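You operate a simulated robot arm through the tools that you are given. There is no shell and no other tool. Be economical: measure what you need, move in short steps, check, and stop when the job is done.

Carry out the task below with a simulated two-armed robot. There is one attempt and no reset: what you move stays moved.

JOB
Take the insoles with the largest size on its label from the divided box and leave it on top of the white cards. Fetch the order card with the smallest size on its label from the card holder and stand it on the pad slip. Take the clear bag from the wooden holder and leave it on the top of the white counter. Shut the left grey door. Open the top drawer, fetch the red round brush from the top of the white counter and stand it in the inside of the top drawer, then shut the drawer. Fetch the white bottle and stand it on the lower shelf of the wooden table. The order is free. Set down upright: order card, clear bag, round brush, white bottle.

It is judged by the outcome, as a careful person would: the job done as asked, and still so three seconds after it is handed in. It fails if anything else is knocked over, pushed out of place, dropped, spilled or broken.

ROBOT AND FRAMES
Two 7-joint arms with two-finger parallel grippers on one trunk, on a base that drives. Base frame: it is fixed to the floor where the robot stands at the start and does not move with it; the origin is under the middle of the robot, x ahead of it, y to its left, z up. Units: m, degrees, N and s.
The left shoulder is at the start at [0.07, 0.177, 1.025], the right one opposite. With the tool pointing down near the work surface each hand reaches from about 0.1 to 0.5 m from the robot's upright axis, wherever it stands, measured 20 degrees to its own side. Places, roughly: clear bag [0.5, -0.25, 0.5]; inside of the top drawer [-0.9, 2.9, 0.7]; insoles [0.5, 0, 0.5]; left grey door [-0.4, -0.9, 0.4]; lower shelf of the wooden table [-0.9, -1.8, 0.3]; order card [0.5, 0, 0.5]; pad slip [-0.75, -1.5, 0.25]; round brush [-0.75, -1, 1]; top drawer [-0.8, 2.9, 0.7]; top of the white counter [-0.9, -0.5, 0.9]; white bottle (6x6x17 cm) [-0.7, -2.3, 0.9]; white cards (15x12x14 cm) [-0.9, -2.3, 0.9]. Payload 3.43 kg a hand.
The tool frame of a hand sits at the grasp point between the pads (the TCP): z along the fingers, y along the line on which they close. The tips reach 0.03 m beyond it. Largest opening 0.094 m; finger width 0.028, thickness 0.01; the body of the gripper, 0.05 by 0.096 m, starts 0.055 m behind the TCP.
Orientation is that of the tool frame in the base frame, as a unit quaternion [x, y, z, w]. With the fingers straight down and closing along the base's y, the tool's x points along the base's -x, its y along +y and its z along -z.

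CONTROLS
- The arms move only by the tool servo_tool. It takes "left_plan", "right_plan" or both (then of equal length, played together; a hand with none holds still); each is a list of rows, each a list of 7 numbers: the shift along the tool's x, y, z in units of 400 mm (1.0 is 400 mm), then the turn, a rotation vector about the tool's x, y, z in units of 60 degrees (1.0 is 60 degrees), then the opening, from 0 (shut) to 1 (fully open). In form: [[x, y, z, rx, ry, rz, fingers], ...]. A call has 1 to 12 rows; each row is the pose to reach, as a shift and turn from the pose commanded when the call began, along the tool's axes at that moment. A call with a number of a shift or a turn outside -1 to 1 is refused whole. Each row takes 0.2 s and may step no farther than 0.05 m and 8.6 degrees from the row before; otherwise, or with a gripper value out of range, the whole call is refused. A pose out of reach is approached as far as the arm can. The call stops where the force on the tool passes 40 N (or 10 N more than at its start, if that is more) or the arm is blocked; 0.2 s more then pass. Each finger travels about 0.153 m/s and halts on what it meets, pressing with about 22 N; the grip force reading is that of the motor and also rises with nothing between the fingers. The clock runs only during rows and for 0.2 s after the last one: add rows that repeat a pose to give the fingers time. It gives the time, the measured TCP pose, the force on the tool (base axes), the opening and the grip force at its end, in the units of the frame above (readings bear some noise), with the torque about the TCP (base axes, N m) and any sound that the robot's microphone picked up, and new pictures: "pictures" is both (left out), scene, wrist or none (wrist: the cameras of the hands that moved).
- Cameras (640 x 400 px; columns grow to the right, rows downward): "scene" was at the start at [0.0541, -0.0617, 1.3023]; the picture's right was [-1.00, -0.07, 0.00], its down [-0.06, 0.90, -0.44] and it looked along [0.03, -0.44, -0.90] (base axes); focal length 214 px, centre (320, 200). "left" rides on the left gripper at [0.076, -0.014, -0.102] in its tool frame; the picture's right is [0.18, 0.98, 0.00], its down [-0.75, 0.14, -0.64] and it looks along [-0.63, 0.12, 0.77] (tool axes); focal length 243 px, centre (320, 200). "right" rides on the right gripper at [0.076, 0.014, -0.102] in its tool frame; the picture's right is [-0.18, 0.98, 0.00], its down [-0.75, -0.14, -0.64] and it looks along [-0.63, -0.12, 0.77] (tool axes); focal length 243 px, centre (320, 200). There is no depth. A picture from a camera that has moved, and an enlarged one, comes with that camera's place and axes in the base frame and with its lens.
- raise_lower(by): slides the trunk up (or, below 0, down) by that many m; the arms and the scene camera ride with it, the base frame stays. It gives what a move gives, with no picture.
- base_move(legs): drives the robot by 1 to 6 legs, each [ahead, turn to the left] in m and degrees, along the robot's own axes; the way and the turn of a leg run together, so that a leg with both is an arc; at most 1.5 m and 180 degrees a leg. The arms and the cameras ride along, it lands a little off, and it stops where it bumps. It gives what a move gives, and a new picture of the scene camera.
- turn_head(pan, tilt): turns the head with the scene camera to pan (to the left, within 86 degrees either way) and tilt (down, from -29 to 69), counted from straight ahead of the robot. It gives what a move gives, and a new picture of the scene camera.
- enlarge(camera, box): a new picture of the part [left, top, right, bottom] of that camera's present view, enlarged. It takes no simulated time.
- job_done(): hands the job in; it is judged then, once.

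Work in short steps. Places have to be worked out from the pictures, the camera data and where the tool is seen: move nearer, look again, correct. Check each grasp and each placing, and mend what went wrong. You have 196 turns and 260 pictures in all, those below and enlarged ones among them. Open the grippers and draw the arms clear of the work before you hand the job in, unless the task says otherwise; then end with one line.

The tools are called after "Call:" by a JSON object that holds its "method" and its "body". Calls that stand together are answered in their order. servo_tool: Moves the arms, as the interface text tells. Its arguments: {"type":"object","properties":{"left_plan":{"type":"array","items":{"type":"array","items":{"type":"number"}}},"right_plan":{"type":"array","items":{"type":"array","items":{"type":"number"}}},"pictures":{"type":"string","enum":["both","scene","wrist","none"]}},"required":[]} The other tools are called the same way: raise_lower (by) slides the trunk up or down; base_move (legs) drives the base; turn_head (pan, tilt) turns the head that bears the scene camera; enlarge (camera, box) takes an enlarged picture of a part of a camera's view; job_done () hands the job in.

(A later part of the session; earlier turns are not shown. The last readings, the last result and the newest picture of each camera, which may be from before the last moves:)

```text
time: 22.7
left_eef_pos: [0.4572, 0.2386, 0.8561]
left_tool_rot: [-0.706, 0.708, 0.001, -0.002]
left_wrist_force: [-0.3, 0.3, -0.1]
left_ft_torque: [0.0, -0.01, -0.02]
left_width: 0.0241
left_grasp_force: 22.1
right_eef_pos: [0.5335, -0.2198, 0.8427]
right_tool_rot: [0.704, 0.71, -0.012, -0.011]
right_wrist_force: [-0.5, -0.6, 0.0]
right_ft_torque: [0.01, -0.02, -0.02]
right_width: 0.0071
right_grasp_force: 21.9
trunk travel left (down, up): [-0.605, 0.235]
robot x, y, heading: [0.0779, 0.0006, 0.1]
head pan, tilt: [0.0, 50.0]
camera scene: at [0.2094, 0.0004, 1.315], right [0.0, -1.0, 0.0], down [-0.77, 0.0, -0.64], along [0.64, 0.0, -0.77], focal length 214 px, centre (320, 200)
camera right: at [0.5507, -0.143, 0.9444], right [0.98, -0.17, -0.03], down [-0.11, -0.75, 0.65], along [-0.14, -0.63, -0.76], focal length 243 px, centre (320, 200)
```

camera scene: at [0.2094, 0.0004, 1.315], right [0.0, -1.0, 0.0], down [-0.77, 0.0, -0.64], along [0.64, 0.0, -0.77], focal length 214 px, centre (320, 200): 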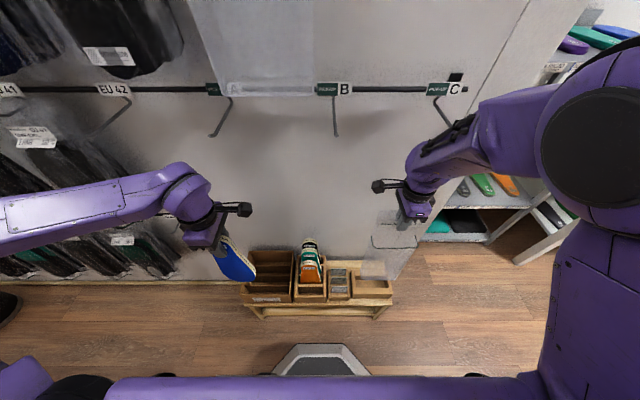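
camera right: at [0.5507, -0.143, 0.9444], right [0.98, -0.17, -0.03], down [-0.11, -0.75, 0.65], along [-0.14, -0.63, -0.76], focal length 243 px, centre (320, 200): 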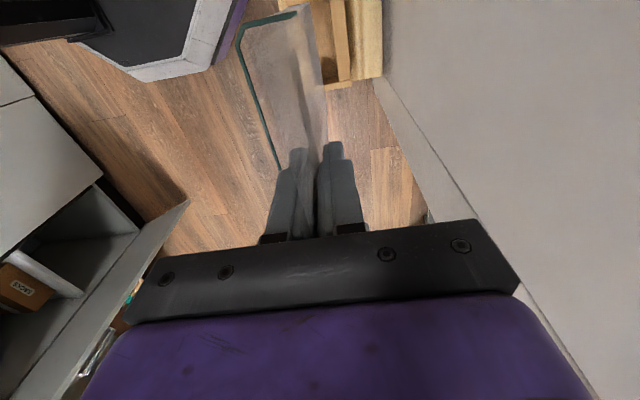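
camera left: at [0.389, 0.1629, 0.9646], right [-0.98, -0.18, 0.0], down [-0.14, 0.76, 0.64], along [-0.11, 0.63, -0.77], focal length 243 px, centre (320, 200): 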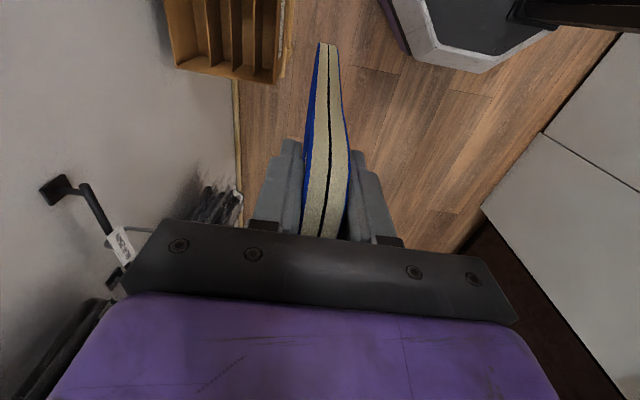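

Bag held. I pull both hands in toward the body, then raise the trunk and back off.

Call:
{"method": "servo_tool", "body": {"right_plan": [[0, -0.08, 0, 0, 0, 0, 0], [0, -0.16, 0, 0, 0, 0, 0], [0, -0.24, 0, 0, 0, 0, 0], [0, -0.3, 0, 0, 0, 0, 0]], "left_plan": [[0, 0.05, 0, 0, 0, 0, 0], [0, 0.1, 0, 0, 0, 0, 0], [0, 0.15, 0, 0, 0, 0, 0], [0, 0.175, 0, 0, 0, 0, 0]], "pictures": "none"}}

Call:
{"method": "raise_lower", "body": {"by": 0.22}}

Call:
{"method": "base_move", "body": {"legs": [[-0.12, 0]]}}

Call:
{"method": "turn_head", "body": {"pan": -86, "tilt": 45}}

```text
time: 23.7
left_eef_pos: [0.4013, 0.2331, 0.8634]
left_tool_rot: [-0.706, 0.709, 0.003, 0.002]
left_wrist_force: [-0.4, -1.1, -0.9]
left_ft_torque: [0.03, 0.0, 0.01]
left_width: 0.0242
left_grasp_force: 21.7
left hand out of reach, approached as far as the arm can: row 3, 4
right_eef_pos: [0.4212, -0.2281, 0.8549]
right_tool_rot: [0.703, 0.71, -0.024, -0.027]
right_wrist_force: [0.1, -0.4, -1.0]
right_ft_torque: [0.02, -0.01, -0.01]
right_width: 0.0071
right_grasp_force: 22.0
right hand out of reach, approached as far as the arm can: row 4
trunk travel left (down, up): [-0.605, 0.235]
robot x, y, heading: [0.0805, 0.0019, -0.1]
head pan, tilt: [0.0, 50.0]
```

```text
time: 26.0
left_eef_pos: [0.4018, 0.237, 1.0816]
left_tool_rot: [-0.706, 0.709, 0.0, -0.001]
left_wrist_force: [0.0, -0.5, 0.1]
left_ft_torque: [0.02, 0.01, 0.0]
left_width: 0.0244
left_grasp_force: 21.7
right_eef_pos: [0.422, -0.2249, 1.0762]
right_tool_rot: [0.703, 0.71, -0.028, -0.026]
right_wrist_force: [0.3, -0.1, 0.6]
right_ft_torque: [0.02, 0.0, 0.01]
right_width: 0.0072
right_grasp_force: 22.1
trunk travel left (down, up): [-0.825, 0.015]
robot x, y, heading: [0.0809, -0.0002, -0.1]
head pan, tilt: [0.0, 50.0]
```

```text
time: 27.2
left_eef_pos: [0.2814, 0.2377, 1.0829]
left_tool_rot: [-0.706, 0.708, 0.001, -0.002]
left_wrist_force: [-0.3, 0.0, -0.5]
left_ft_torque: [-0.01, -0.01, 0.01]
left_width: 0.0244
left_grasp_force: 22.2
right_eef_pos: [0.3025, -0.223, 1.0754]
right_tool_rot: [0.702, 0.711, -0.028, -0.026]
right_wrist_force: [1.0, 0.3, -0.7]
right_ft_torque: [0.0, -0.01, 0.01]
right_width: 0.007
right_grasp_force: 22.1
trunk travel left (down, up): [-0.825, 0.015]
robot x, y, heading: [-0.0412, -0.0007, 0.1]
head pan, tilt: [0.0, 50.0]
camera scene: at [0.0883, 0.0, 1.5393], right [0.0, -1.0, 0.0], down [-0.77, 0.0, -0.64], along [0.64, 0.0, -0.77], focal length 214 px, centre (320, 200)
```

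scene: 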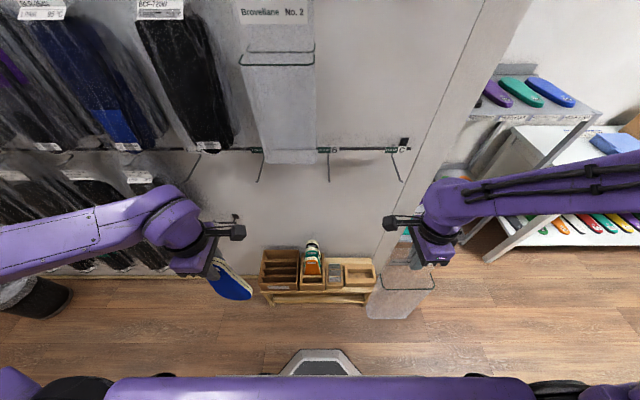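

```text
time: 28.8
left_eef_pos: [0.2807, 0.2374, 1.0831]
left_tool_rot: [-0.707, 0.707, 0.0, -0.001]
left_wrist_force: [0.5, 0.2, -0.8]
left_ft_torque: [-0.03, 0.01, 0.01]
left_width: 0.024
left_grasp_force: 22.1
right_eef_pos: [0.3004, -0.2239, 1.0758]
right_tool_rot: [0.702, 0.711, -0.029, -0.025]
right_wrist_force: [0.2, 0.3, -1.4]
right_ft_torque: [0.0, -0.01, 0.0]
right_width: 0.0074
right_grasp_force: 22.1
trunk travel left (down, up): [-0.825, 0.015]
robot x, y, heading: [-0.038, -0.0032, -0.2]
head pan, tilt: [-85.9, 45.0]
camera scene: at [0.0155, -0.0812, 1.5464], right [-1.0, -0.07, 0.0], down [-0.05, 0.71, -0.71], along [0.05, -0.71, -0.71], focal length 214 px, centre (320, 200)
```

scene: 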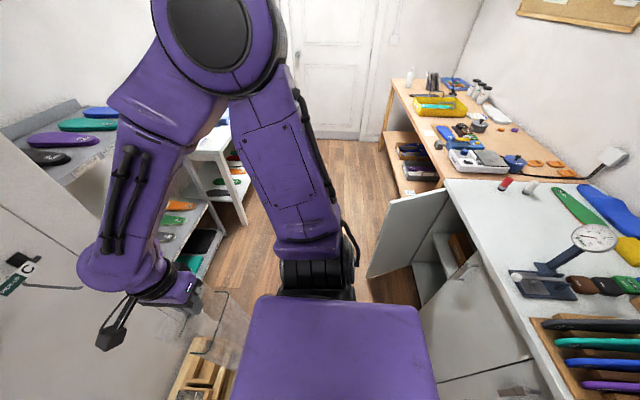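

Now I see the counter (front edge x≈-0.53), the open door and the wooden table. I try raising the right hand so the bag bottom clears the counter top.

Call:
{"method": "servo_tool", "body": {"right_plan": [[0, 0.03, -0.08, 0, 0, 0, 0], [0, 0.06, -0.16, 0, 0, 0, 0], [0, 0.09, -0.24, 0, 0, 0, 0], [0, 0.12, -0.3, 0, 0, 0, 0]], "pictures": "none"}}

Call:
{"method": "enlarge", "body": {"camera": "scene", "box": [400, 140, 640, 300]}}

Call:
{"method": "enlarge", "body": {"camera": "scene", "box": [370, 60, 550, 200]}}

```text
time: 29.8
left_eef_pos: [0.2814, 0.2377, 1.082]
left_tool_rot: [-0.706, 0.708, 0.001, 0.0]
left_wrist_force: [-0.5, 0.1, -0.7]
left_ft_torque: [0.02, -0.02, 0.0]
left_width: 0.0242
left_grasp_force: 22.0
right_eef_pos: [0.3589, -0.2238, 1.1903]
right_tool_rot: [0.703, 0.71, -0.028, -0.027]
right_wrist_force: [-0.4, -0.4, -0.2]
right_ft_torque: [0.02, 0.01, -0.02]
right_width: 0.0072
right_grasp_force: 21.7
trunk travel left (down, up): [-0.825, 0.015]
robot x, y, heading: [-0.0429, -0.0008, 0.2]
head pan, tilt: [-85.9, 45.0]
```

```text
2.50 times, centred on (520, 220) of scene
camera zoom: at [0.0153, -0.0814, 1.5464], right [-1.0, -0.07, 0.0], down [-0.05, 0.71, -0.71], along [0.05, -0.71, -0.71], focal length 536 px, centre (-180, 150)
```

zoom: 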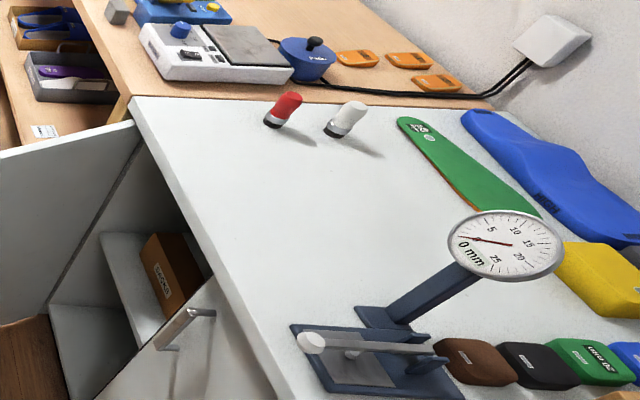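

```text
2.86 times, centred on (460, 130) of scene
camera zoom: at [0.0153, -0.0814, 1.5464], right [-1.0, -0.07, 0.0], down [-0.05, 0.71, -0.71], along [0.05, -0.71, -0.71], focal length 613 px, centre (-80, 400)
```

zoom: 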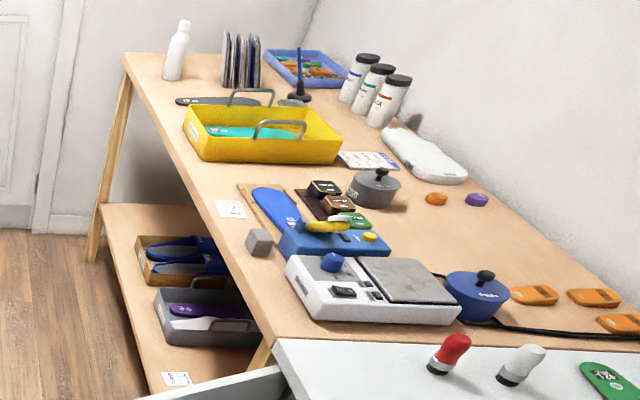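

Free spot on the counter near (-0.64,-0.62). I turn and drive next to the counter, keeping off the open door.

Call:
{"method": "base_move", "body": {"legs": [[0, -111], [0.4, 0]]}}

```text
time: 37.0
left_eef_pos: [-0.0837, -0.7598, 1.0839]
left_tool_rot: [0.188, 0.982, 0.001, 0.0]
left_wrist_force: [0.7, 0.7, -1.3]
left_ft_torque: [-0.01, 0.0, 0.0]
left_width: 0.0241
left_grasp_force: 21.8
right_eef_pos: [-0.5404, -0.6618, 1.1924]
right_tool_rot: [0.983, -0.18, 0.005, -0.038]
right_wrist_force: [0.8, -0.1, -0.4]
right_ft_torque: [0.01, 0.01, -0.01]
right_width: 0.007
right_grasp_force: 22.1
trunk travel left (down, up): [-0.825, 0.015]
robot x, y, heading: [-0.1881, -0.3733, -111.7]
head pan, tilt: [-85.9, 45.0]
camera scene: at [-0.2836, -0.394, 1.5465], right [0.3, 0.95, 0.0], down [0.67, -0.21, -0.71], along [-0.67, 0.21, -0.71], focal length 214 px, centre (320, 200)
```

scene: 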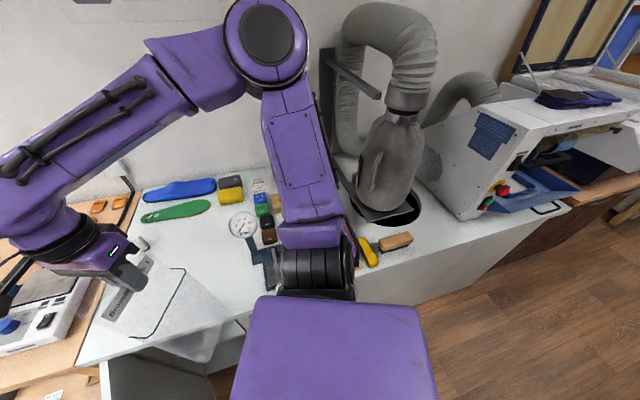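

I shift the bag over the counter to about (-0.64,-0.66) while levelling the 5° tilt.

Call:
{"method": "servo_tool", "body": {"right_plan": [[-0.05, 0.02, 0, -0.02, 0, 0, 0], [-0.11, 0.045, 0, -0.042, 0, 0, 0], [-0.17, 0.07, 0, -0.063, 0, 0, 0], [-0.2325, 0.0925, 0, -0.084, 0, 0, 0], [-0.2325, 0.0925, 0.06, -0.084, 0, 0, 0]], "pictures": "both"}}

```text
time: 38.2
left_eef_pos: [-0.0823, -0.7598, 1.0834]
left_tool_rot: [0.187, 0.982, 0.0, -0.001]
left_wrist_force: [-0.3, -0.1, -0.3]
left_ft_torque: [0.0, -0.03, -0.01]
left_width: 0.024
left_grasp_force: 22.1
right_eef_pos: [-0.6399, -0.6621, 1.1646]
right_tool_rot: [0.984, -0.181, -0.003, 0.007]
right_wrist_force: [-0.4, 1.1, 4.0]
right_ft_torque: [0.13, 0.09, 0.04]
right_width: 0.0072
right_grasp_force: 21.3
trunk travel left (down, up): [-0.825, 0.015]
robot x, y, heading: [-0.1862, -0.372, -111.6]
head pan, tilt: [-85.9, 45.0]
camera scene: at [-0.2827, -0.3954, 1.5467], right [0.3, 0.95, 0.0], down [0.67, -0.21, -0.71], along [-0.68, 0.21, -0.71], focal length 214 px, centre (320, 200)
camera right: at [-0.5725, -0.7014, 1.2685], right [-0.52, -0.85, 0.02], down [-0.65, 0.41, 0.64], along [-0.56, 0.33, -0.77], focal length 243 px, centre (320, 200)
```

scene: 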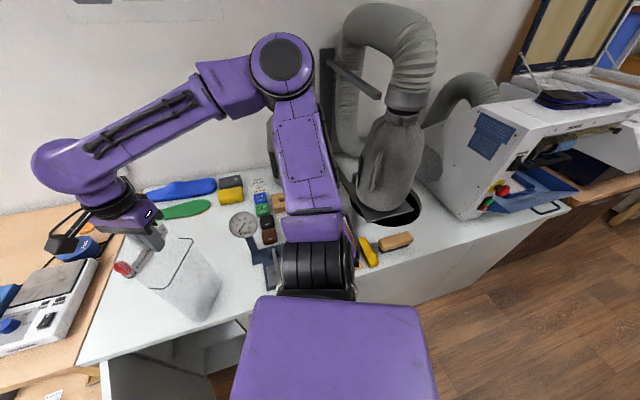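
right: 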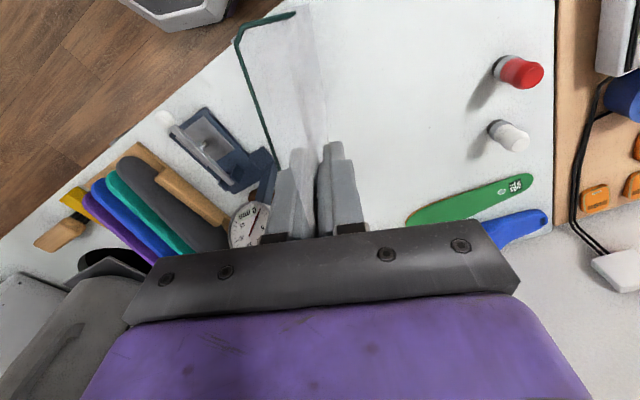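

It's already touching the counter lightly but its near corner is only ~2 cm from the edge. I lift 1.5 cm, shift 4 cm inward, and lower again.

Call:
{"method": "servo_tool", "body": {"right_plan": [[0, 0, -0.0375, 0, 0, 0, 0], [-0.05, 0.01, -0.0375, 0, 0, 0, 0], [-0.1, 0.02, -0.0375, 0, 0, 0, 0], [-0.1, 0.02, -0.015, 0, 0, 0, 0], [-0.1, 0.02, -0.0, 0, 0, 0, 0], [-0.1, 0.02, 0.005, 0, 0, 0, 0]], "pictures": "scene"}}

Call:
{"method": "enlarge", "body": {"camera": "scene", "box": [60, 180, 300, 380]}}

```text
time: 39.6
left_eef_pos: [-0.0844, -0.7586, 1.083]
left_tool_rot: [0.187, 0.982, 0.0, 0.0]
left_wrist_force: [0.4, 0.2, -0.2]
left_ft_torque: [-0.01, 0.02, -0.01]
left_width: 0.024
left_grasp_force: 21.7
right_eef_pos: [-0.6809, -0.6556, 1.165]
right_tool_rot: [0.984, -0.18, -0.003, 0.007]
right_wrist_force: [-2.4, -0.5, 13.2]
right_ft_torque: [-0.02, -0.01, 0.0]
right_width: 0.0077
right_grasp_force: 22.2
trunk travel left (down, up): [-0.825, 0.015]
robot x, y, heading: [-0.1878, -0.3715, -111.4]
head pan, tilt: [-85.9, 45.0]
camera scene: at [-0.2829, -0.394, 1.5468], right [0.3, 0.95, 0.0], down [0.67, -0.21, -0.71], along [-0.68, 0.21, -0.71], focal length 214 px, centre (320, 200)
```

scene: 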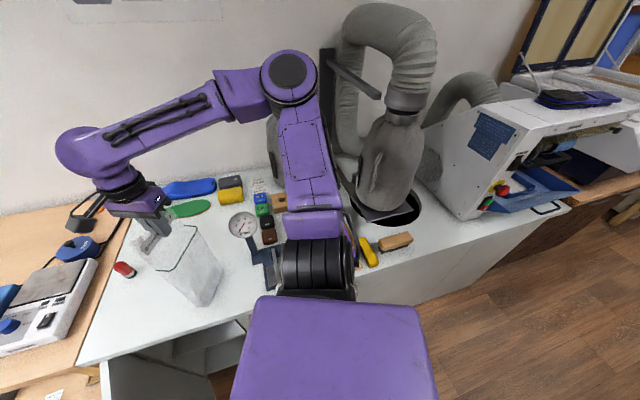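

```text
2.00 times, centred on (180, 280) of scene
camera zoom: at [-0.2829, -0.394, 1.5468], right [0.3, 0.95, 0.0], down [0.67, -0.21, -0.71], along [-0.68, 0.21, -0.71], focal length 429 px, centre (600, 40)
```

zoom: 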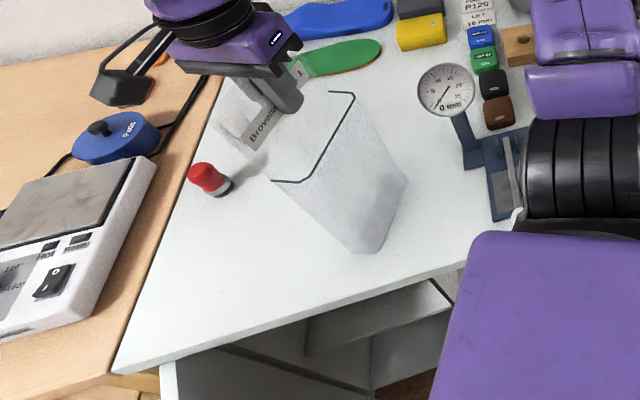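

Bag is resting on the counter. Release gently and raise.

Call:
{"method": "servo_tool", "body": {"right_plan": [[0, 0, -0.005, 0, 0, 0, 0.1], [0, 0, -0.005, 0, 0, 0, 0.3], [0, 0, -0.005, 0, 0, 0, 0.45], [0, 0, -0.06, 0, 0, 0, 0.45], [0, 0, -0.14, 0, 0, 0, 0.45], [0, 0, -0.22, 0, 0, 0, 0.45], [0, 0, -0.26, 0, 0, 0, 0.45]], "pictures": "both"}}

```text
time: 41.2
left_eef_pos: [-0.0841, -0.7596, 1.0826]
left_tool_rot: [0.188, 0.982, 0.001, 0.0]
left_wrist_force: [0.4, 0.3, -0.6]
left_ft_torque: [0.02, 0.03, 0.03]
left_width: 0.024
left_grasp_force: 22.2
right_eef_pos: [-0.6806, -0.6526, 1.2676]
right_tool_rot: [0.984, -0.18, -0.002, 0.006]
right_wrist_force: [0.2, -0.4, 0.2]
right_ft_torque: [0.01, 0.03, 0.03]
right_width: 0.0421
right_grasp_force: 0.0
trunk travel left (down, up): [-0.825, 0.015]
robot x, y, heading: [-0.1859, -0.373, -111.4]
head pan, tilt: [-85.9, 45.0]
camera scene: at [-0.284, -0.3952, 1.5464], right [0.3, 0.95, 0.0], down [0.67, -0.21, -0.71], along [-0.67, 0.21, -0.71], focal length 214 px, centre (320, 200)
camera right: at [-0.6124, -0.6925, 1.3699], right [-0.52, -0.85, 0.01], down [-0.65, 0.41, 0.64], along [-0.55, 0.33, -0.77], focal length 243 px, centre (320, 200)
```

scene: 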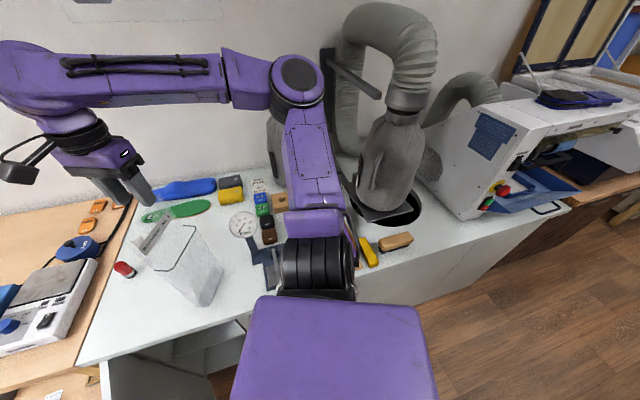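
right: 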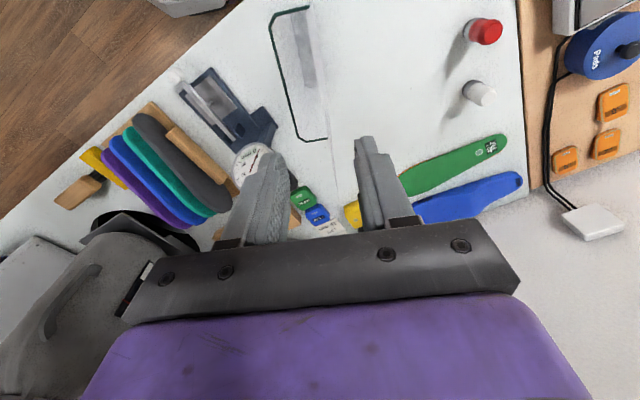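

Bag stands well. I raise a bit more and pull the right hand back in before driving off.

Call:
{"method": "servo_tool", "body": {"right_plan": [[0, 0, -0.05, 0, 0, 0, 0.45], [0, 0, -0.1, 0, 0, 0, 0.45], [0.06, -0.02, -0.1, 0, 0, 0, 0.45], [0.12, -0.04, -0.1, 0, 0, 0, 0.45], [0.18, -0.06, -0.1, 0, 0, 0, 0.45], [0.24, -0.08, -0.1, 0, 0, 0, 0.45], [0.3, -0.1, -0.1, 0, 0, 0, 0.45], [0.35, -0.15, -0.1, 0, 0, 0, 0.45]], "pictures": "none"}}

Call:
{"method": "base_move", "body": {"legs": [[0, 58], [0.45, 0], [0, -36]]}}

Call:
{"method": "turn_head", "body": {"pan": -40, "tilt": 35}}

```text
time: 43.0
left_eef_pos: [-0.0837, -0.7594, 1.0833]
left_tool_rot: [0.188, 0.982, 0.001, 0.001]
left_wrist_force: [0.1, 0.6, -0.4]
left_ft_torque: [0.0, 0.02, -0.03]
left_width: 0.0242
left_grasp_force: 22.0
right_eef_pos: [-0.5268, -0.6461, 1.3067]
right_tool_rot: [0.984, -0.18, -0.003, 0.006]
right_wrist_force: [0.1, -0.7, 0.1]
right_ft_torque: [-0.04, 0.01, -0.02]
right_width: 0.0421
right_grasp_force: 0.1
trunk travel left (down, up): [-0.825, 0.015]
robot x, y, heading: [-0.1843, -0.3754, -111.7]
head pan, tilt: [-85.9, 45.0]
```

```text
time: 50.0
left_eef_pos: [0.3106, -1.059, 1.0832]
left_tool_rot: [0.004, 1.0, 0.001, -0.001]
left_wrist_force: [-0.6, 0.5, -0.7]
left_ft_torque: [0.01, 0.0, 0.02]
left_width: 0.024
left_grasp_force: 22.2
right_eef_pos: [-0.1434, -1.114, 1.3044]
right_tool_rot: [1.0, 0.003, -0.001, 0.006]
right_wrist_force: [0.0, 0.3, -0.4]
right_ft_torque: [-0.01, 0.0, 0.0]
right_width: 0.0426
right_grasp_force: 0.0
trunk travel left (down, up): [-0.825, 0.015]
robot x, y, heading: [0.0685, -0.7316, -90.3]
head pan, tilt: [-85.9, 45.0]
camera scene: at [-0.0072, -0.7915, 1.5465], right [-0.07, 1.0, 0.0], down [0.71, 0.05, -0.71], along [-0.71, -0.05, -0.71], focal length 214 px, centre (320, 200)
```

scene: 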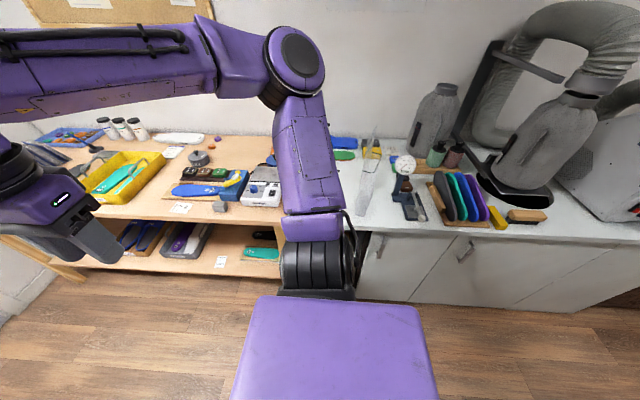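

```text
time: 51.1
left_eef_pos: [0.3123, -1.0595, 1.0826]
left_tool_rot: [0.005, 1.0, 0.001, 0.0]
left_wrist_force: [-0.5, 0.2, -1.0]
left_ft_torque: [-0.01, 0.0, 0.0]
left_width: 0.0241
left_grasp_force: 21.8
right_eef_pos: [-0.1446, -1.1144, 1.305]
right_tool_rot: [1.0, 0.004, -0.002, 0.007]
right_wrist_force: [1.1, 0.0, 1.0]
right_ft_torque: [-0.01, 0.04, 0.0]
right_width: 0.0424
right_grasp_force: 0.1
trunk travel left (down, up): [-0.825, 0.015]
robot x, y, heading: [0.074, -0.7341, -90.3]
head pan, tilt: [-40.0, 35.0]
camera scene: at [0.0167, -0.8533, 1.5612], right [-0.76, 0.65, 0.0], down [0.37, 0.44, -0.82], along [-0.53, -0.62, -0.57], focal length 214 px, centre (320, 200)
```

scene: 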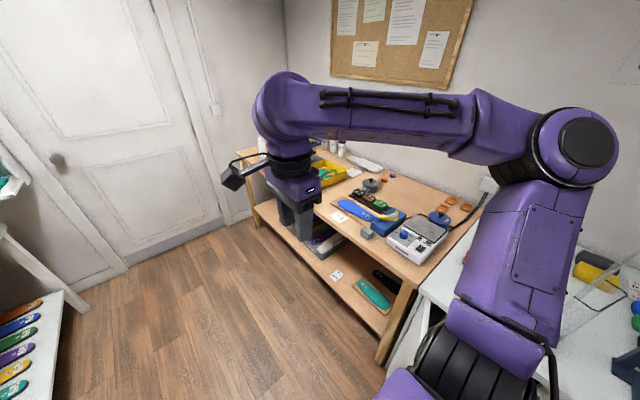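

I drive down the aisle to the far end of the wooden table and turn to face it.

Call:
{"method": "base_move", "body": {"legs": [[1.3, 0], [0, -90]]}}

Call:
{"method": "turn_head", "body": {"pan": 0, "tilt": 40}}

```text
time: 61.4
left_eef_pos: [-0.274, -2.2497, 1.0828]
left_tool_rot: [0.717, 0.697, 0.0, 0.0]
left_wrist_force: [-0.1, 0.8, -1.0]
left_ft_torque: [0.05, 0.01, 0.01]
left_width: 0.0245
left_grasp_force: 21.5
right_eef_pos: [-0.3213, -1.7939, 1.3053]
right_tool_rot: [-0.703, 0.711, 0.006, -0.003]
right_wrist_force: [-0.3, 0.3, 0.8]
right_ft_torque: [-0.03, 0.0, -0.01]
right_width: 0.0423
right_grasp_force: 0.0
trunk travel left (down, up): [-0.825, 0.015]
robot x, y, heading: [0.0576, -2.0206, 178.4]
head pan, tilt: [-40.0, 35.0]
camera scene: at [-0.063, -1.9609, 1.5613], right [0.66, 0.75, 0.0], down [0.43, -0.38, -0.82], along [-0.61, 0.54, -0.57], focal length 214 px, centre (320, 200)
```

scene: 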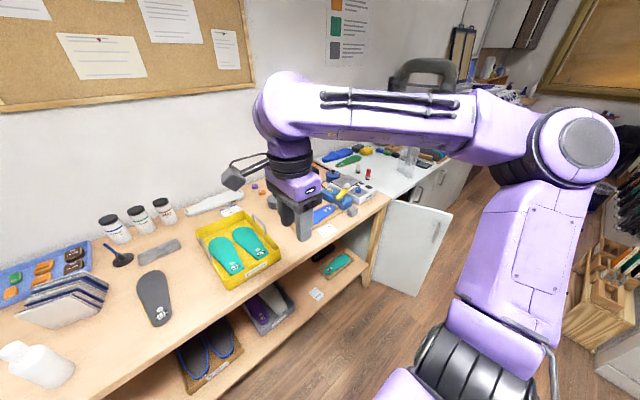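

```text
time: 62.5
left_eef_pos: [-0.2736, -2.2502, 1.0829]
left_tool_rot: [0.717, 0.697, 0.0, 0.001]
left_wrist_force: [0.9, -1.0, -0.3]
left_ft_torque: [0.0, 0.0, 0.04]
left_width: 0.024
left_grasp_force: 22.3
right_eef_pos: [-0.3206, -1.7946, 1.3045]
right_tool_rot: [-0.703, 0.711, 0.005, -0.002]
right_wrist_force: [-0.3, -1.2, -0.4]
right_ft_torque: [-0.02, 0.02, -0.03]
right_width: 0.0423
right_grasp_force: 0.1
trunk travel left (down, up): [-0.825, 0.015]
robot x, y, heading: [0.053, -2.0203, 178.8]
head pan, tilt: [0.0, 40.0]
camera scene: at [-0.0819, -2.0168, 1.5537], right [0.03, 1.0, 0.0], down [0.64, -0.02, -0.77], along [-0.77, 0.02, -0.64], focal length 214 px, centre (320, 200)
```

scene: 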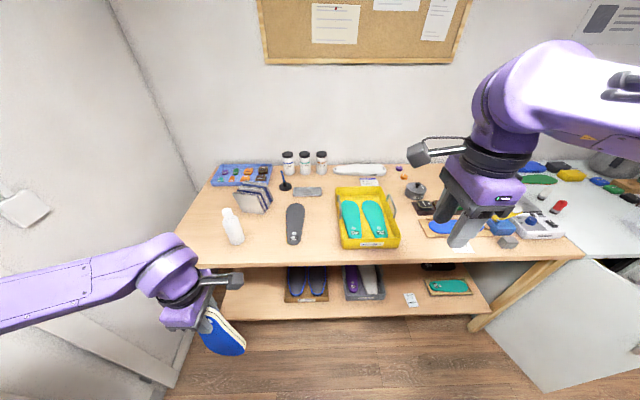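

Call:
{"method": "enlarge", "body": {"camera": "scene", "box": [190, 140, 350, 260]}}

Call:
{"method": "enlarge", "body": {"camera": "scene", "box": [340, 230, 500, 330]}}

```text
3.33 times, centred on (270, 200) of scene
camera zoom: at [-0.0819, -2.0168, 1.5537], right [0.03, 1.0, 0.0], down [0.64, -0.02, -0.77], along [-0.77, 0.02, -0.64], focal length 715 px, centre (487, 200)
```

zoom: 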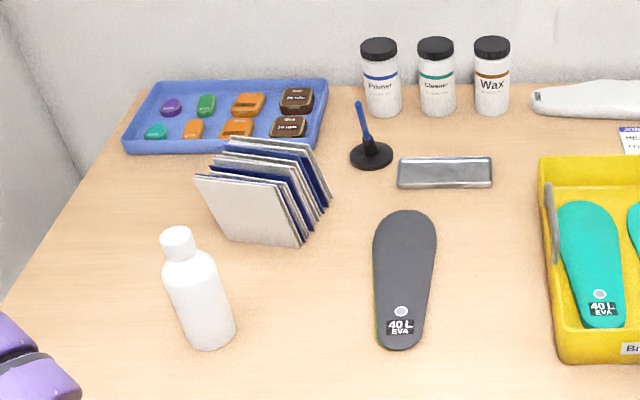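

```text
4.00 times, centred on (420, 280) of scene
camera zoom: at [-0.0819, -2.0168, 1.5537], right [0.03, 1.0, 0.0], down [0.64, -0.02, -0.77], along [-0.77, 0.02, -0.64], focal length 858 px, centre (-80, -120)
```

zoom: 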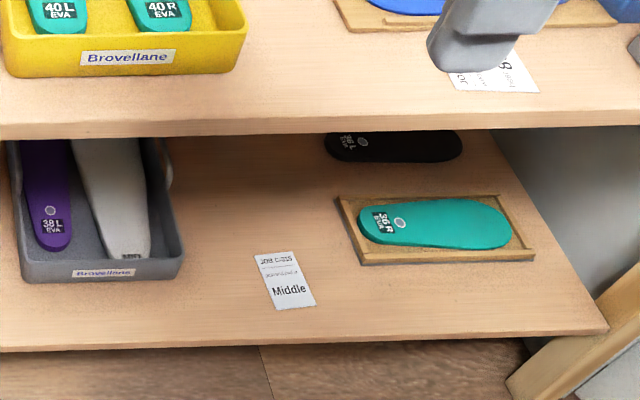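

The "white cards" are a row of standing plates (tops z≈1.0, around (-0.87,-2.31)); the bottle stands in front. I'll pitch the left tool forward so that the insole becomes horizontal, while still away from the table.

Call:
{"method": "servo_tool", "body": {"left_plan": [[0, 0, -0.03, 0.14, 0, 0, 0], [0, 0, -0.06, 0.28, 0, 0, 0], [0, 0, -0.09, 0.42, 0, 0, 0], [0, 0, -0.12, 0.56, 0, 0, 0], [0, 0, -0.15, 0.7, 0, 0, 0], [0, 0, -0.15, 0.84, 0, 0, 0], [0, 0, -0.15, 0.98, 0, 0, 0]], "pictures": "scene"}}

```text
time: 64.0
left_eef_pos: [-0.4349, -2.2244, 1.1845]
left_tool_rot: [0.625, 0.608, -0.342, -0.351]
left_wrist_force: [-0.9, -0.6, -0.2]
left_ft_torque: [0.0, -0.06, 0.04]
left_width: 0.0244
left_grasp_force: 21.9
left hand out of reach, approached as far as the arm can: row 1, 2, 3, 4, 5, 6, 7
right_eef_pos: [-0.3223, -1.7944, 1.3047]
right_tool_rot: [-0.703, 0.711, 0.005, -0.002]
right_wrist_force: [0.1, 0.2, 0.5]
right_ft_torque: [-0.02, 0.0, 0.0]
right_width: 0.0421
right_grasp_force: 0.1
trunk travel left (down, up): [-0.825, 0.015]
robot x, y, heading: [0.056, -2.0191, 178.6]
head pan, tilt: [0.0, 40.0]
camera scene: at [-0.0834, -2.0164, 1.5536], right [0.02, 1.0, 0.0], down [0.64, -0.02, -0.77], along [-0.77, 0.02, -0.64], focal length 214 px, centre (320, 200)
```

scene: 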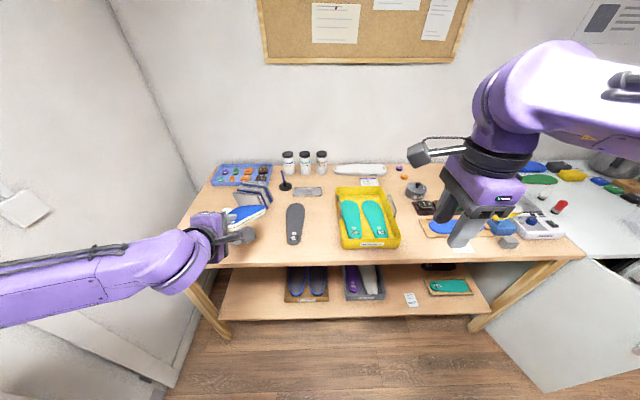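

Call:
{"method": "servo_tool", "body": {"left_plan": [[0, 0, 0, 0.13, 0, 0, 0], [0, 0, 0, 0.26, 0, 0, 0], [0, 0, 0, 0.39, 0, 0, 0], [0, 0, 0, 0.52, 0, 0, 0]], "pictures": "both"}}

```text
time: 65.0
left_eef_pos: [-0.4547, -2.222, 1.1764]
left_tool_rot: [-0.506, -0.495, 0.492, 0.507]
left_wrist_force: [0.2, 0.2, -0.7]
left_ft_torque: [0.02, -0.09, 0.01]
left_width: 0.0243
left_grasp_force: 21.8
left hand out of reach, approached as far as the arm can: row 1, 2, 3, 4
right_eef_pos: [-0.3216, -1.7938, 1.3051]
right_tool_rot: [-0.702, 0.712, 0.006, -0.004]
right_wrist_force: [-0.7, -1.1, -0.3]
right_ft_torque: [-0.02, 0.01, 0.01]
right_width: 0.0423
right_grasp_force: 0.1
trunk travel left (down, up): [-0.825, 0.015]
robot x, y, heading: [0.0552, -2.0225, 178.8]
head pan, tilt: [0.0, 40.0]
camera scene: at [-0.0823, -2.0172, 1.5537], right [0.02, 1.0, 0.0], down [0.64, -0.02, -0.77], along [-0.77, 0.02, -0.64], focal length 214 px, centre (320, 200)
camera left: at [-0.3506, -2.15, 1.1924], right [0.01, 0.19, -0.98], down [0.62, -0.77, -0.14], along [-0.78, -0.61, -0.12], focal length 243 px, centre (320, 200)
```

scene: 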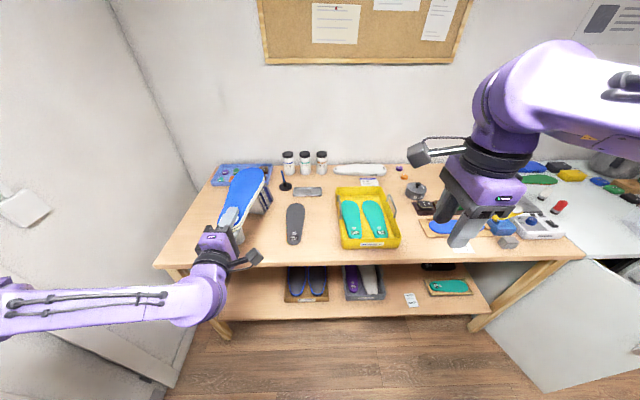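
left: 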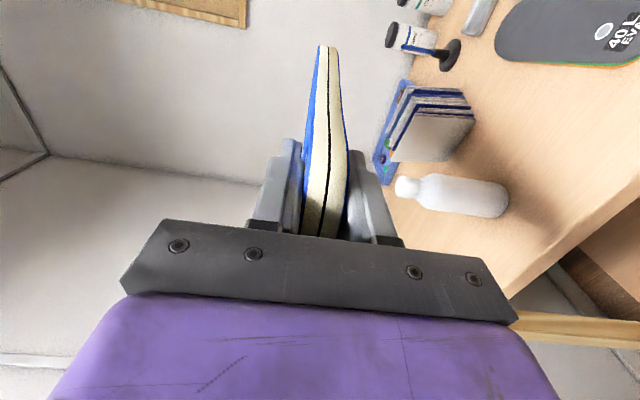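

Insole is level. I'll reposition the base to approach the cards diagonally, keeping the gripper clear of the bottle in front of them.

Call:
{"method": "base_move", "body": {"legs": [[0, -46], [0.376, 0], [0, 75]]}}

```text
time: 72.8
left_eef_pos: [-0.5489, -2.1616, 1.178]
left_tool_rot: [0.37, 0.604, -0.603, -0.369]
left_wrist_force: [0.1, 0.0, -0.6]
left_ft_torque: [0.05, -0.07, -0.02]
left_width: 0.0241
left_grasp_force: 22.0
right_eef_pos: [-0.6356, -1.7193, 1.3041]
right_tool_rot: [0.856, -0.516, -0.004, 0.004]
right_wrist_force: [0.3, 0.5, 0.7]
right_ft_torque: [0.03, 0.01, 0.02]
right_width: 0.0426
right_grasp_force: 0.1
trunk travel left (down, up): [-0.825, 0.015]
robot x, y, heading: [-0.2005, -1.7397, -153.0]
head pan, tilt: [0.0, 40.0]
camera scene: at [-0.3202, -1.8021, 1.5537], right [-0.46, 0.89, 0.0], down [0.57, 0.29, -0.77], along [-0.68, -0.35, -0.64], focal length 214 px, centre (320, 200)
```

scene: 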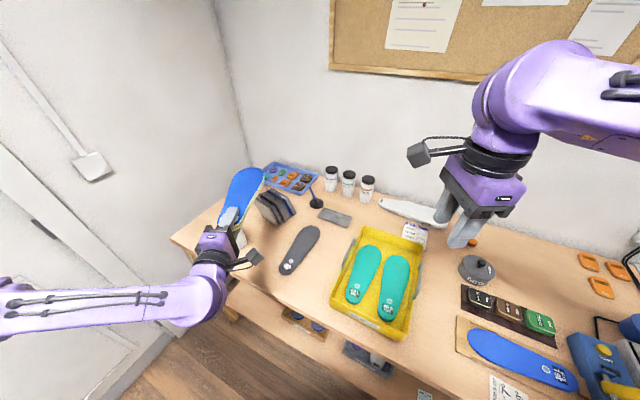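

The arm needs only go straight forward ~0.2 m. Extend at height first.

Call:
{"method": "servo_tool", "body": {"left_plan": [[0, 0, 0.1, 0, 0, 0, 0], [0, 0, 0.2, 0, 0, 0, 0], [0, 0, 0.3, 0, 0, 0, 0], [0, 0, 0.4, 0, 0, 0, 0], [0, 0, 0.49, 0, 0, 0, 0]], "pictures": "both"}}

Call:
{"method": "enlarge", "body": {"camera": "scene", "box": [180, 130, 340, 250]}}

```text
time: 74.0
left_eef_pos: [-0.7257, -2.2512, 1.1772]
left_tool_rot: [0.37, 0.604, -0.602, -0.369]
left_wrist_force: [-0.2, 0.8, -1.0]
left_ft_torque: [0.05, -0.07, 0.03]
left_width: 0.0238
left_grasp_force: 21.5
right_eef_pos: [-0.6377, -1.7224, 1.3047]
right_tool_rot: [0.856, -0.517, -0.004, 0.003]
right_wrist_force: [-0.4, 0.5, -0.5]
right_ft_torque: [-0.02, 0.0, 0.01]
right_width: 0.0422
right_grasp_force: 0.0
trunk travel left (down, up): [-0.825, 0.015]
robot x, y, heading: [-0.1988, -1.7419, -152.8]
head pan, tilt: [0.0, 40.0]
camera scene: at [-0.3221, -1.8024, 1.5535], right [-0.46, 0.89, 0.0], down [0.57, 0.29, -0.77], along [-0.68, -0.35, -0.64], focal length 214 px, centre (320, 200)
camera left: at [-0.669, -2.1371, 1.1916], right [-0.08, 0.17, -0.98], down [0.91, -0.38, -0.14], along [-0.4, -0.91, -0.12], focal length 243 px, centre (320, 200)
```

scene: 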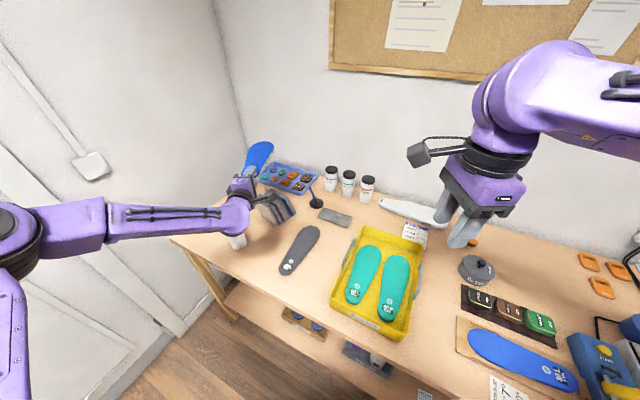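
left: 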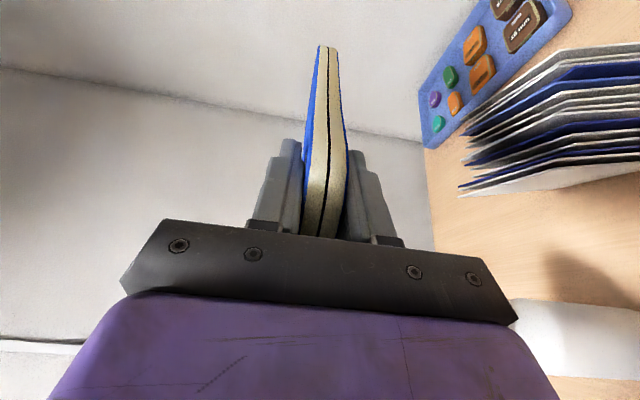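

```text
3.33 times, centred on (260, 190) of scene
camera zoom: at [-0.3221, -1.8024, 1.5535], right [-0.46, 0.89, 0.0], down [0.57, 0.29, -0.77], along [-0.68, -0.35, -0.64], focal length 715 px, centre (520, 233)
```

zoom: 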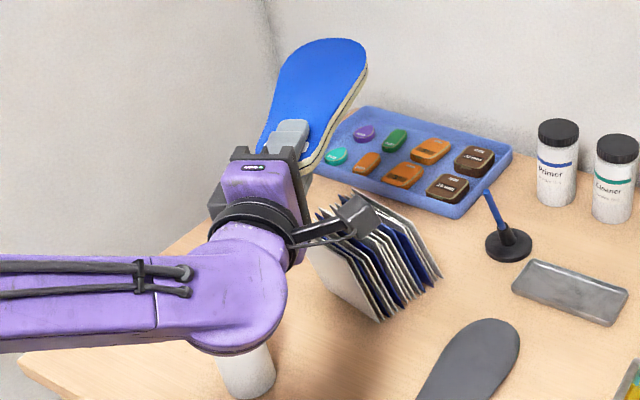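

Aligned over the plates, with the forearm clear of the bottle. I lower the trunk by 0.14 and check.

Call:
{"method": "raise_lower", "body": {"by": -0.14}}

Call:
{"method": "servo_tool", "body": {"left_plan": [[0, 0, 0, 0, 0, 0, 0]], "pictures": "both"}}

Call:
{"method": "enlarge", "body": {"camera": "scene", "box": [160, 130, 340, 270]}}

```text
time: 75.7
left_eef_pos: [-0.7232, -2.2504, 1.0378]
left_tool_rot: [0.369, 0.604, -0.602, -0.369]
left_wrist_force: [0.2, 0.4, -0.3]
left_ft_torque: [0.05, -0.09, -0.02]
left_width: 0.0238
left_grasp_force: 21.7
right_eef_pos: [-0.6363, -1.7201, 1.1648]
right_tool_rot: [0.857, -0.516, -0.005, 0.005]
right_wrist_force: [-0.3, -0.2, -0.1]
right_ft_torque: [-0.02, -0.01, -0.02]
right_width: 0.0424
right_grasp_force: 0.0
trunk travel left (down, up): [-0.685, 0.155]
robot x, y, heading: [-0.1979, -1.7385, -153.0]
head pan, tilt: [0.0, 40.0]
```

```text
time: 76.1
left_eef_pos: [-0.7241, -2.2498, 1.0378]
left_tool_rot: [0.37, 0.603, -0.603, -0.369]
left_wrist_force: [0.3, 0.5, -1.4]
left_ft_torque: [0.04, -0.06, -0.02]
left_width: 0.0243
left_grasp_force: 22.0
right_eef_pos: [-0.6371, -1.7205, 1.1651]
right_tool_rot: [0.856, -0.516, -0.005, 0.003]
right_wrist_force: [0.0, -0.3, 0.4]
right_ft_torque: [0.02, -0.01, 0.01]
right_width: 0.0422
right_grasp_force: 0.2
trunk travel left (down, up): [-0.685, 0.155]
robot x, y, heading: [-0.1986, -1.7416, -153.0]
head pan, tilt: [0.0, 40.0]
camera scene: at [-0.3203, -1.8024, 1.4137], right [-0.46, 0.89, 0.0], down [0.57, 0.29, -0.77], along [-0.68, -0.35, -0.64], focal length 214 px, centre (320, 200)
camera left: at [-0.6673, -2.1368, 1.0522], right [-0.08, 0.17, -0.98], down [0.91, -0.38, -0.14], along [-0.4, -0.91, -0.12], focal length 243 px, centre (320, 200)
```

scene: 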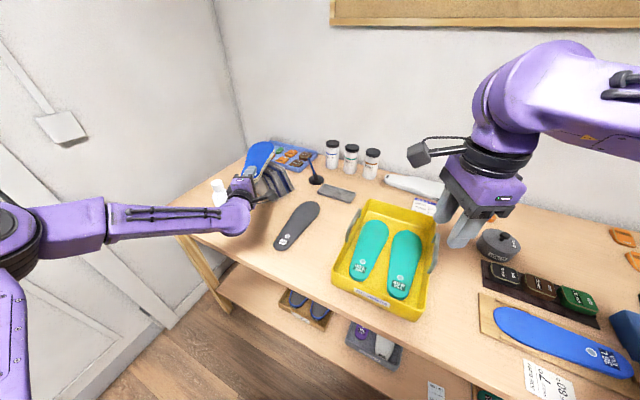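
left: 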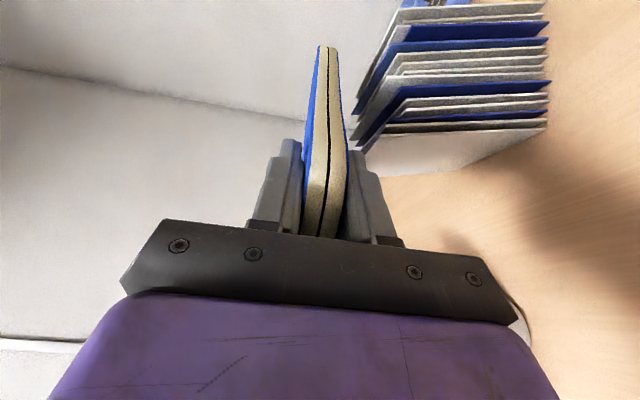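

```text
2.86 times, centred on (250, 200) of scene
camera zoom: at [-0.3203, -1.8024, 1.4137], right [-0.46, 0.89, 0.0], down [0.57, 0.29, -0.77], along [-0.68, -0.35, -0.64], focal length 613 px, centre (520, 200)
```

zoom: 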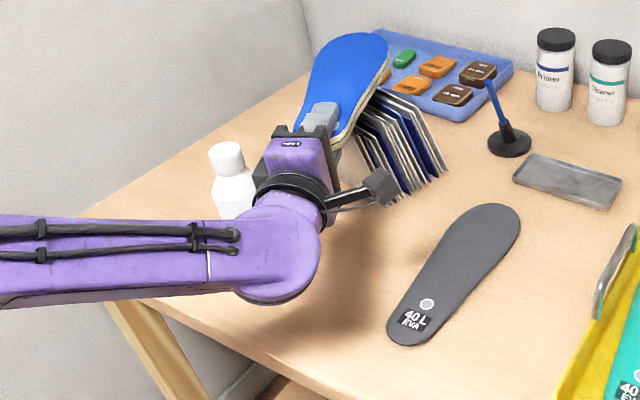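

Insole sits just above the plates. I nudge 1.2 cm forward and lower slowly until it touches.

Call:
{"method": "servo_tool", "body": {"left_plan": [[0, 0, 0.03, 0, 0, 0, 0], [0, 0.025, 0.03, 0, 0, 0, 0], [0, 0.05, 0.03, 0, 0, 0, 0], [0, 0.065, 0.03, 0, 0, 0, 0]], "pictures": "wrist"}}

```text
time: 77.1
left_eef_pos: [-0.7338, -2.2555, 1.0105]
left_tool_rot: [0.37, 0.604, -0.602, -0.369]
left_wrist_force: [-1.3, -0.3, -1.5]
left_ft_torque: [0.04, -0.09, -0.05]
left_width: 0.0241
left_grasp_force: 22.3
right_eef_pos: [-0.6371, -1.7216, 1.1641]
right_tool_rot: [0.856, -0.516, -0.005, 0.004]
right_wrist_force: [-0.9, -0.2, -0.4]
right_ft_torque: [0.04, 0.03, -0.01]
right_width: 0.0421
right_grasp_force: 0.0
trunk travel left (down, up): [-0.685, 0.155]
robot x, y, heading: [-0.1972, -1.7411, -153.0]
head pan, tilt: [0.0, 40.0]
camera left: at [-0.6779, -2.1421, 1.026], right [-0.08, 0.17, -0.98], down [0.91, -0.38, -0.14], along [-0.4, -0.91, -0.12], focal length 243 px, centre (320, 200)
```

left: 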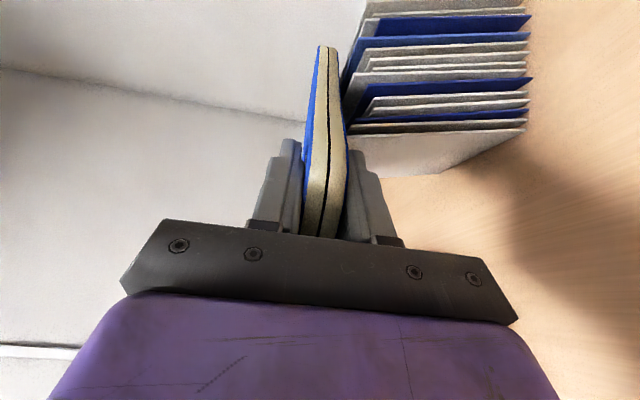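

Call:
{"method": "servo_tool", "body": {"left_plan": [[0, 0.008, 0, 0, 0, 0, 0], [0, 0.015, 0, 0, 0, 0, 0]], "pictures": "wrist"}}

Call:
{"method": "enlarge", "body": {"camera": "scene", "box": [200, 130, 340, 230]}}

```text
time: 77.7
left_eef_pos: [-0.734, -2.2548, 1.0055]
left_tool_rot: [0.37, 0.603, -0.602, -0.37]
left_wrist_force: [0.5, 0.2, -1.1]
left_ft_torque: [0.06, -0.1, -0.01]
left_width: 0.024
left_grasp_force: 21.8
right_eef_pos: [-0.6362, -1.7207, 1.1647]
right_tool_rot: [0.856, -0.516, -0.004, 0.004]
right_wrist_force: [0.0, -0.3, 0.5]
right_ft_torque: [-0.03, 0.03, -0.01]
right_width: 0.0423
right_grasp_force: 0.1
trunk travel left (down, up): [-0.685, 0.155]
robot x, y, heading: [-0.2033, -1.7409, -152.9]
head pan, tilt: [0.0, 40.0]
camera left: at [-0.6779, -2.1419, 1.02], right [-0.08, 0.17, -0.98], down [0.91, -0.38, -0.14], along [-0.4, -0.91, -0.12], focal length 243 px, centre (320, 200)
```

left: 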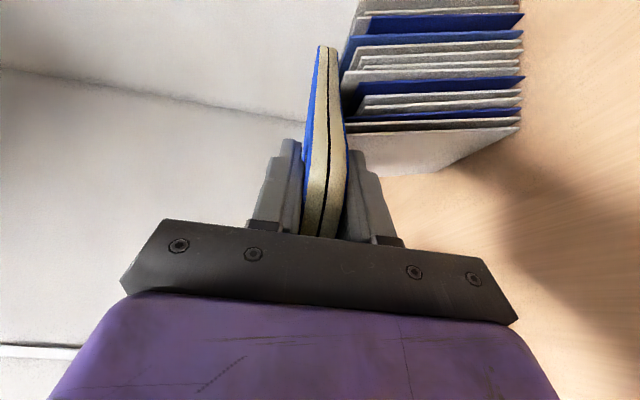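

```text
4.00 times, centred on (270, 180) of scene
camera zoom: at [-0.3203, -1.8023, 1.4137], right [-0.46, 0.89, 0.0], down [0.57, 0.29, -0.77], along [-0.68, -0.35, -0.64], focal length 858 px, centre (520, 280)
```

zoom: 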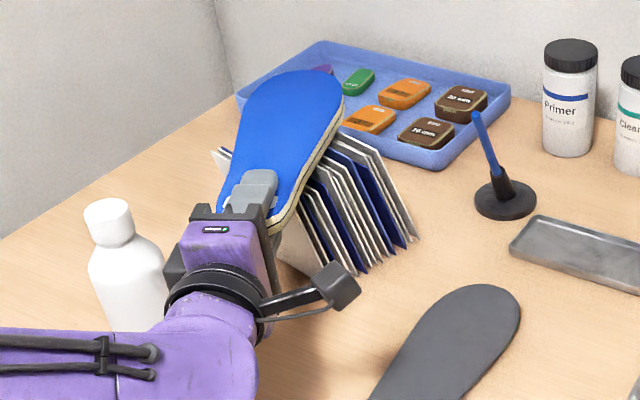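

Call:
{"method": "servo_tool", "body": {"left_plan": [[0, 0.01, 0, 0, 0, 0, 0], [0, 0.02, 0, 0, 0, 0, 0], [0, 0.03, 0, 0, 0, 0, 0]], "pictures": "wrist"}}

```text
time: 78.5
left_eef_pos: [-0.7318, -2.2566, 0.9985]
left_tool_rot: [-0.368, -0.601, 0.605, 0.37]
left_wrist_force: [4.7, -1.7, 19.4]
left_ft_torque: [-0.12, 0.68, 0.08]
left_width: 0.0251
left_grasp_force: 22.1
right_eef_pos: [-0.6315, -1.7206, 1.166]
right_tool_rot: [0.856, -0.517, -0.006, 0.006]
right_wrist_force: [-0.5, -0.3, 0.0]
right_ft_torque: [-0.01, -0.02, 0.04]
right_width: 0.0422
right_grasp_force: 0.0
trunk travel left (down, up): [-0.685, 0.155]
robot x, y, heading: [-0.1974, -1.7397, -152.9]
head pan, tilt: [0.0, 40.0]
camera left: at [-0.6752, -2.1409, 1.0127], right [-0.09, 0.16, -0.98], down [0.91, -0.38, -0.15], along [-0.4, -0.91, -0.11], focal length 243 px, centre (320, 200)
```

left: 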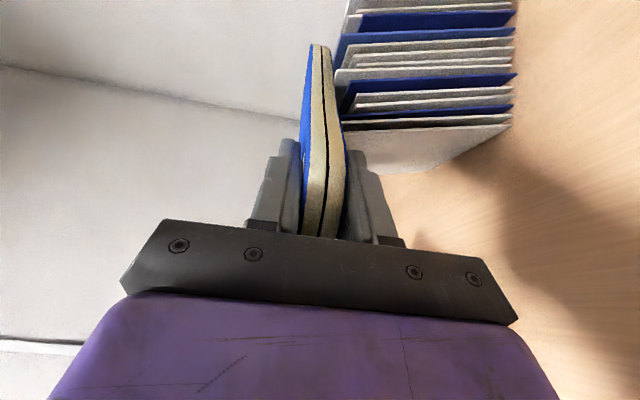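

Contact (19 N). Ease off 2 mm, open slightly, and withdraw straight back.

Call:
{"method": "servo_tool", "body": {"left_plan": [[0, -0.005, 0, 0, 0, 0, 0.0], [0, -0.005, 0, 0, 0, 0, 0.38], [0, -0.005, 0, 0, 0, 0, 0.38]], "pictures": "both"}}

```text
time: 79.3
left_eef_pos: [-0.7336, -2.2542, 0.9933]
left_tool_rot: [0.371, 0.603, -0.602, -0.369]
left_wrist_force: [0.3, 1.1, 1.6]
left_ft_torque: [0.05, -0.01, 0.03]
left_width: 0.0361
left_grasp_force: 0.7
right_eef_pos: [-0.6362, -1.7199, 1.1642]
right_tool_rot: [0.857, -0.516, -0.005, 0.004]
right_wrist_force: [0.1, -0.1, -0.8]
right_ft_torque: [0.01, 0.0, 0.01]
right_width: 0.0423
right_grasp_force: 0.0
trunk travel left (down, up): [-0.685, 0.155]
robot x, y, heading: [-0.1984, -1.7398, -152.8]
head pan, tilt: [0.0, 40.0]
camera scene: at [-0.32, -1.8019, 1.4136], right [-0.46, 0.89, 0.0], down [0.57, 0.29, -0.77], along [-0.68, -0.35, -0.64], focal length 214 px, centre (320, 200)
camera left: at [-0.6776, -2.1412, 1.0093], right [-0.08, 0.17, -0.98], down [0.91, -0.38, -0.14], along [-0.4, -0.91, -0.12], focal length 243 px, centre (320, 200)
```

scene: 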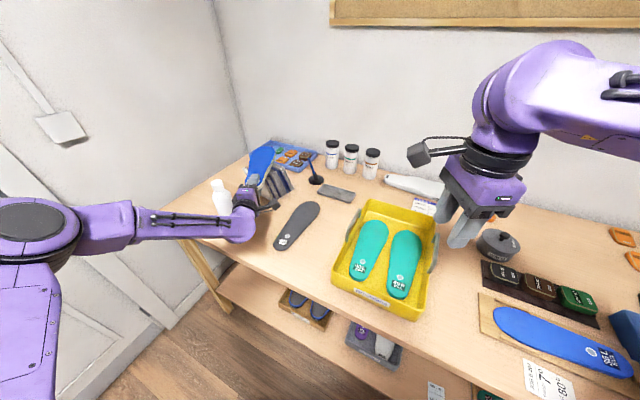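
left: 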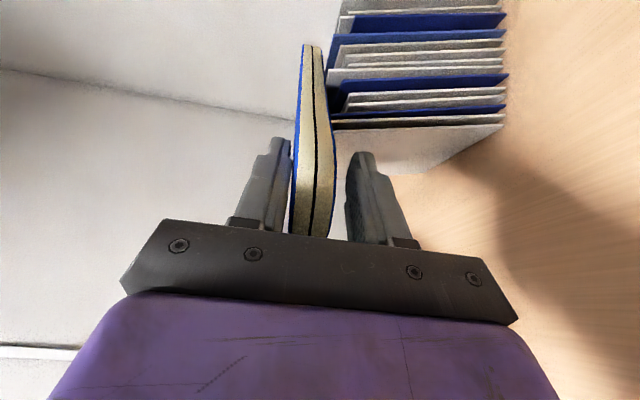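

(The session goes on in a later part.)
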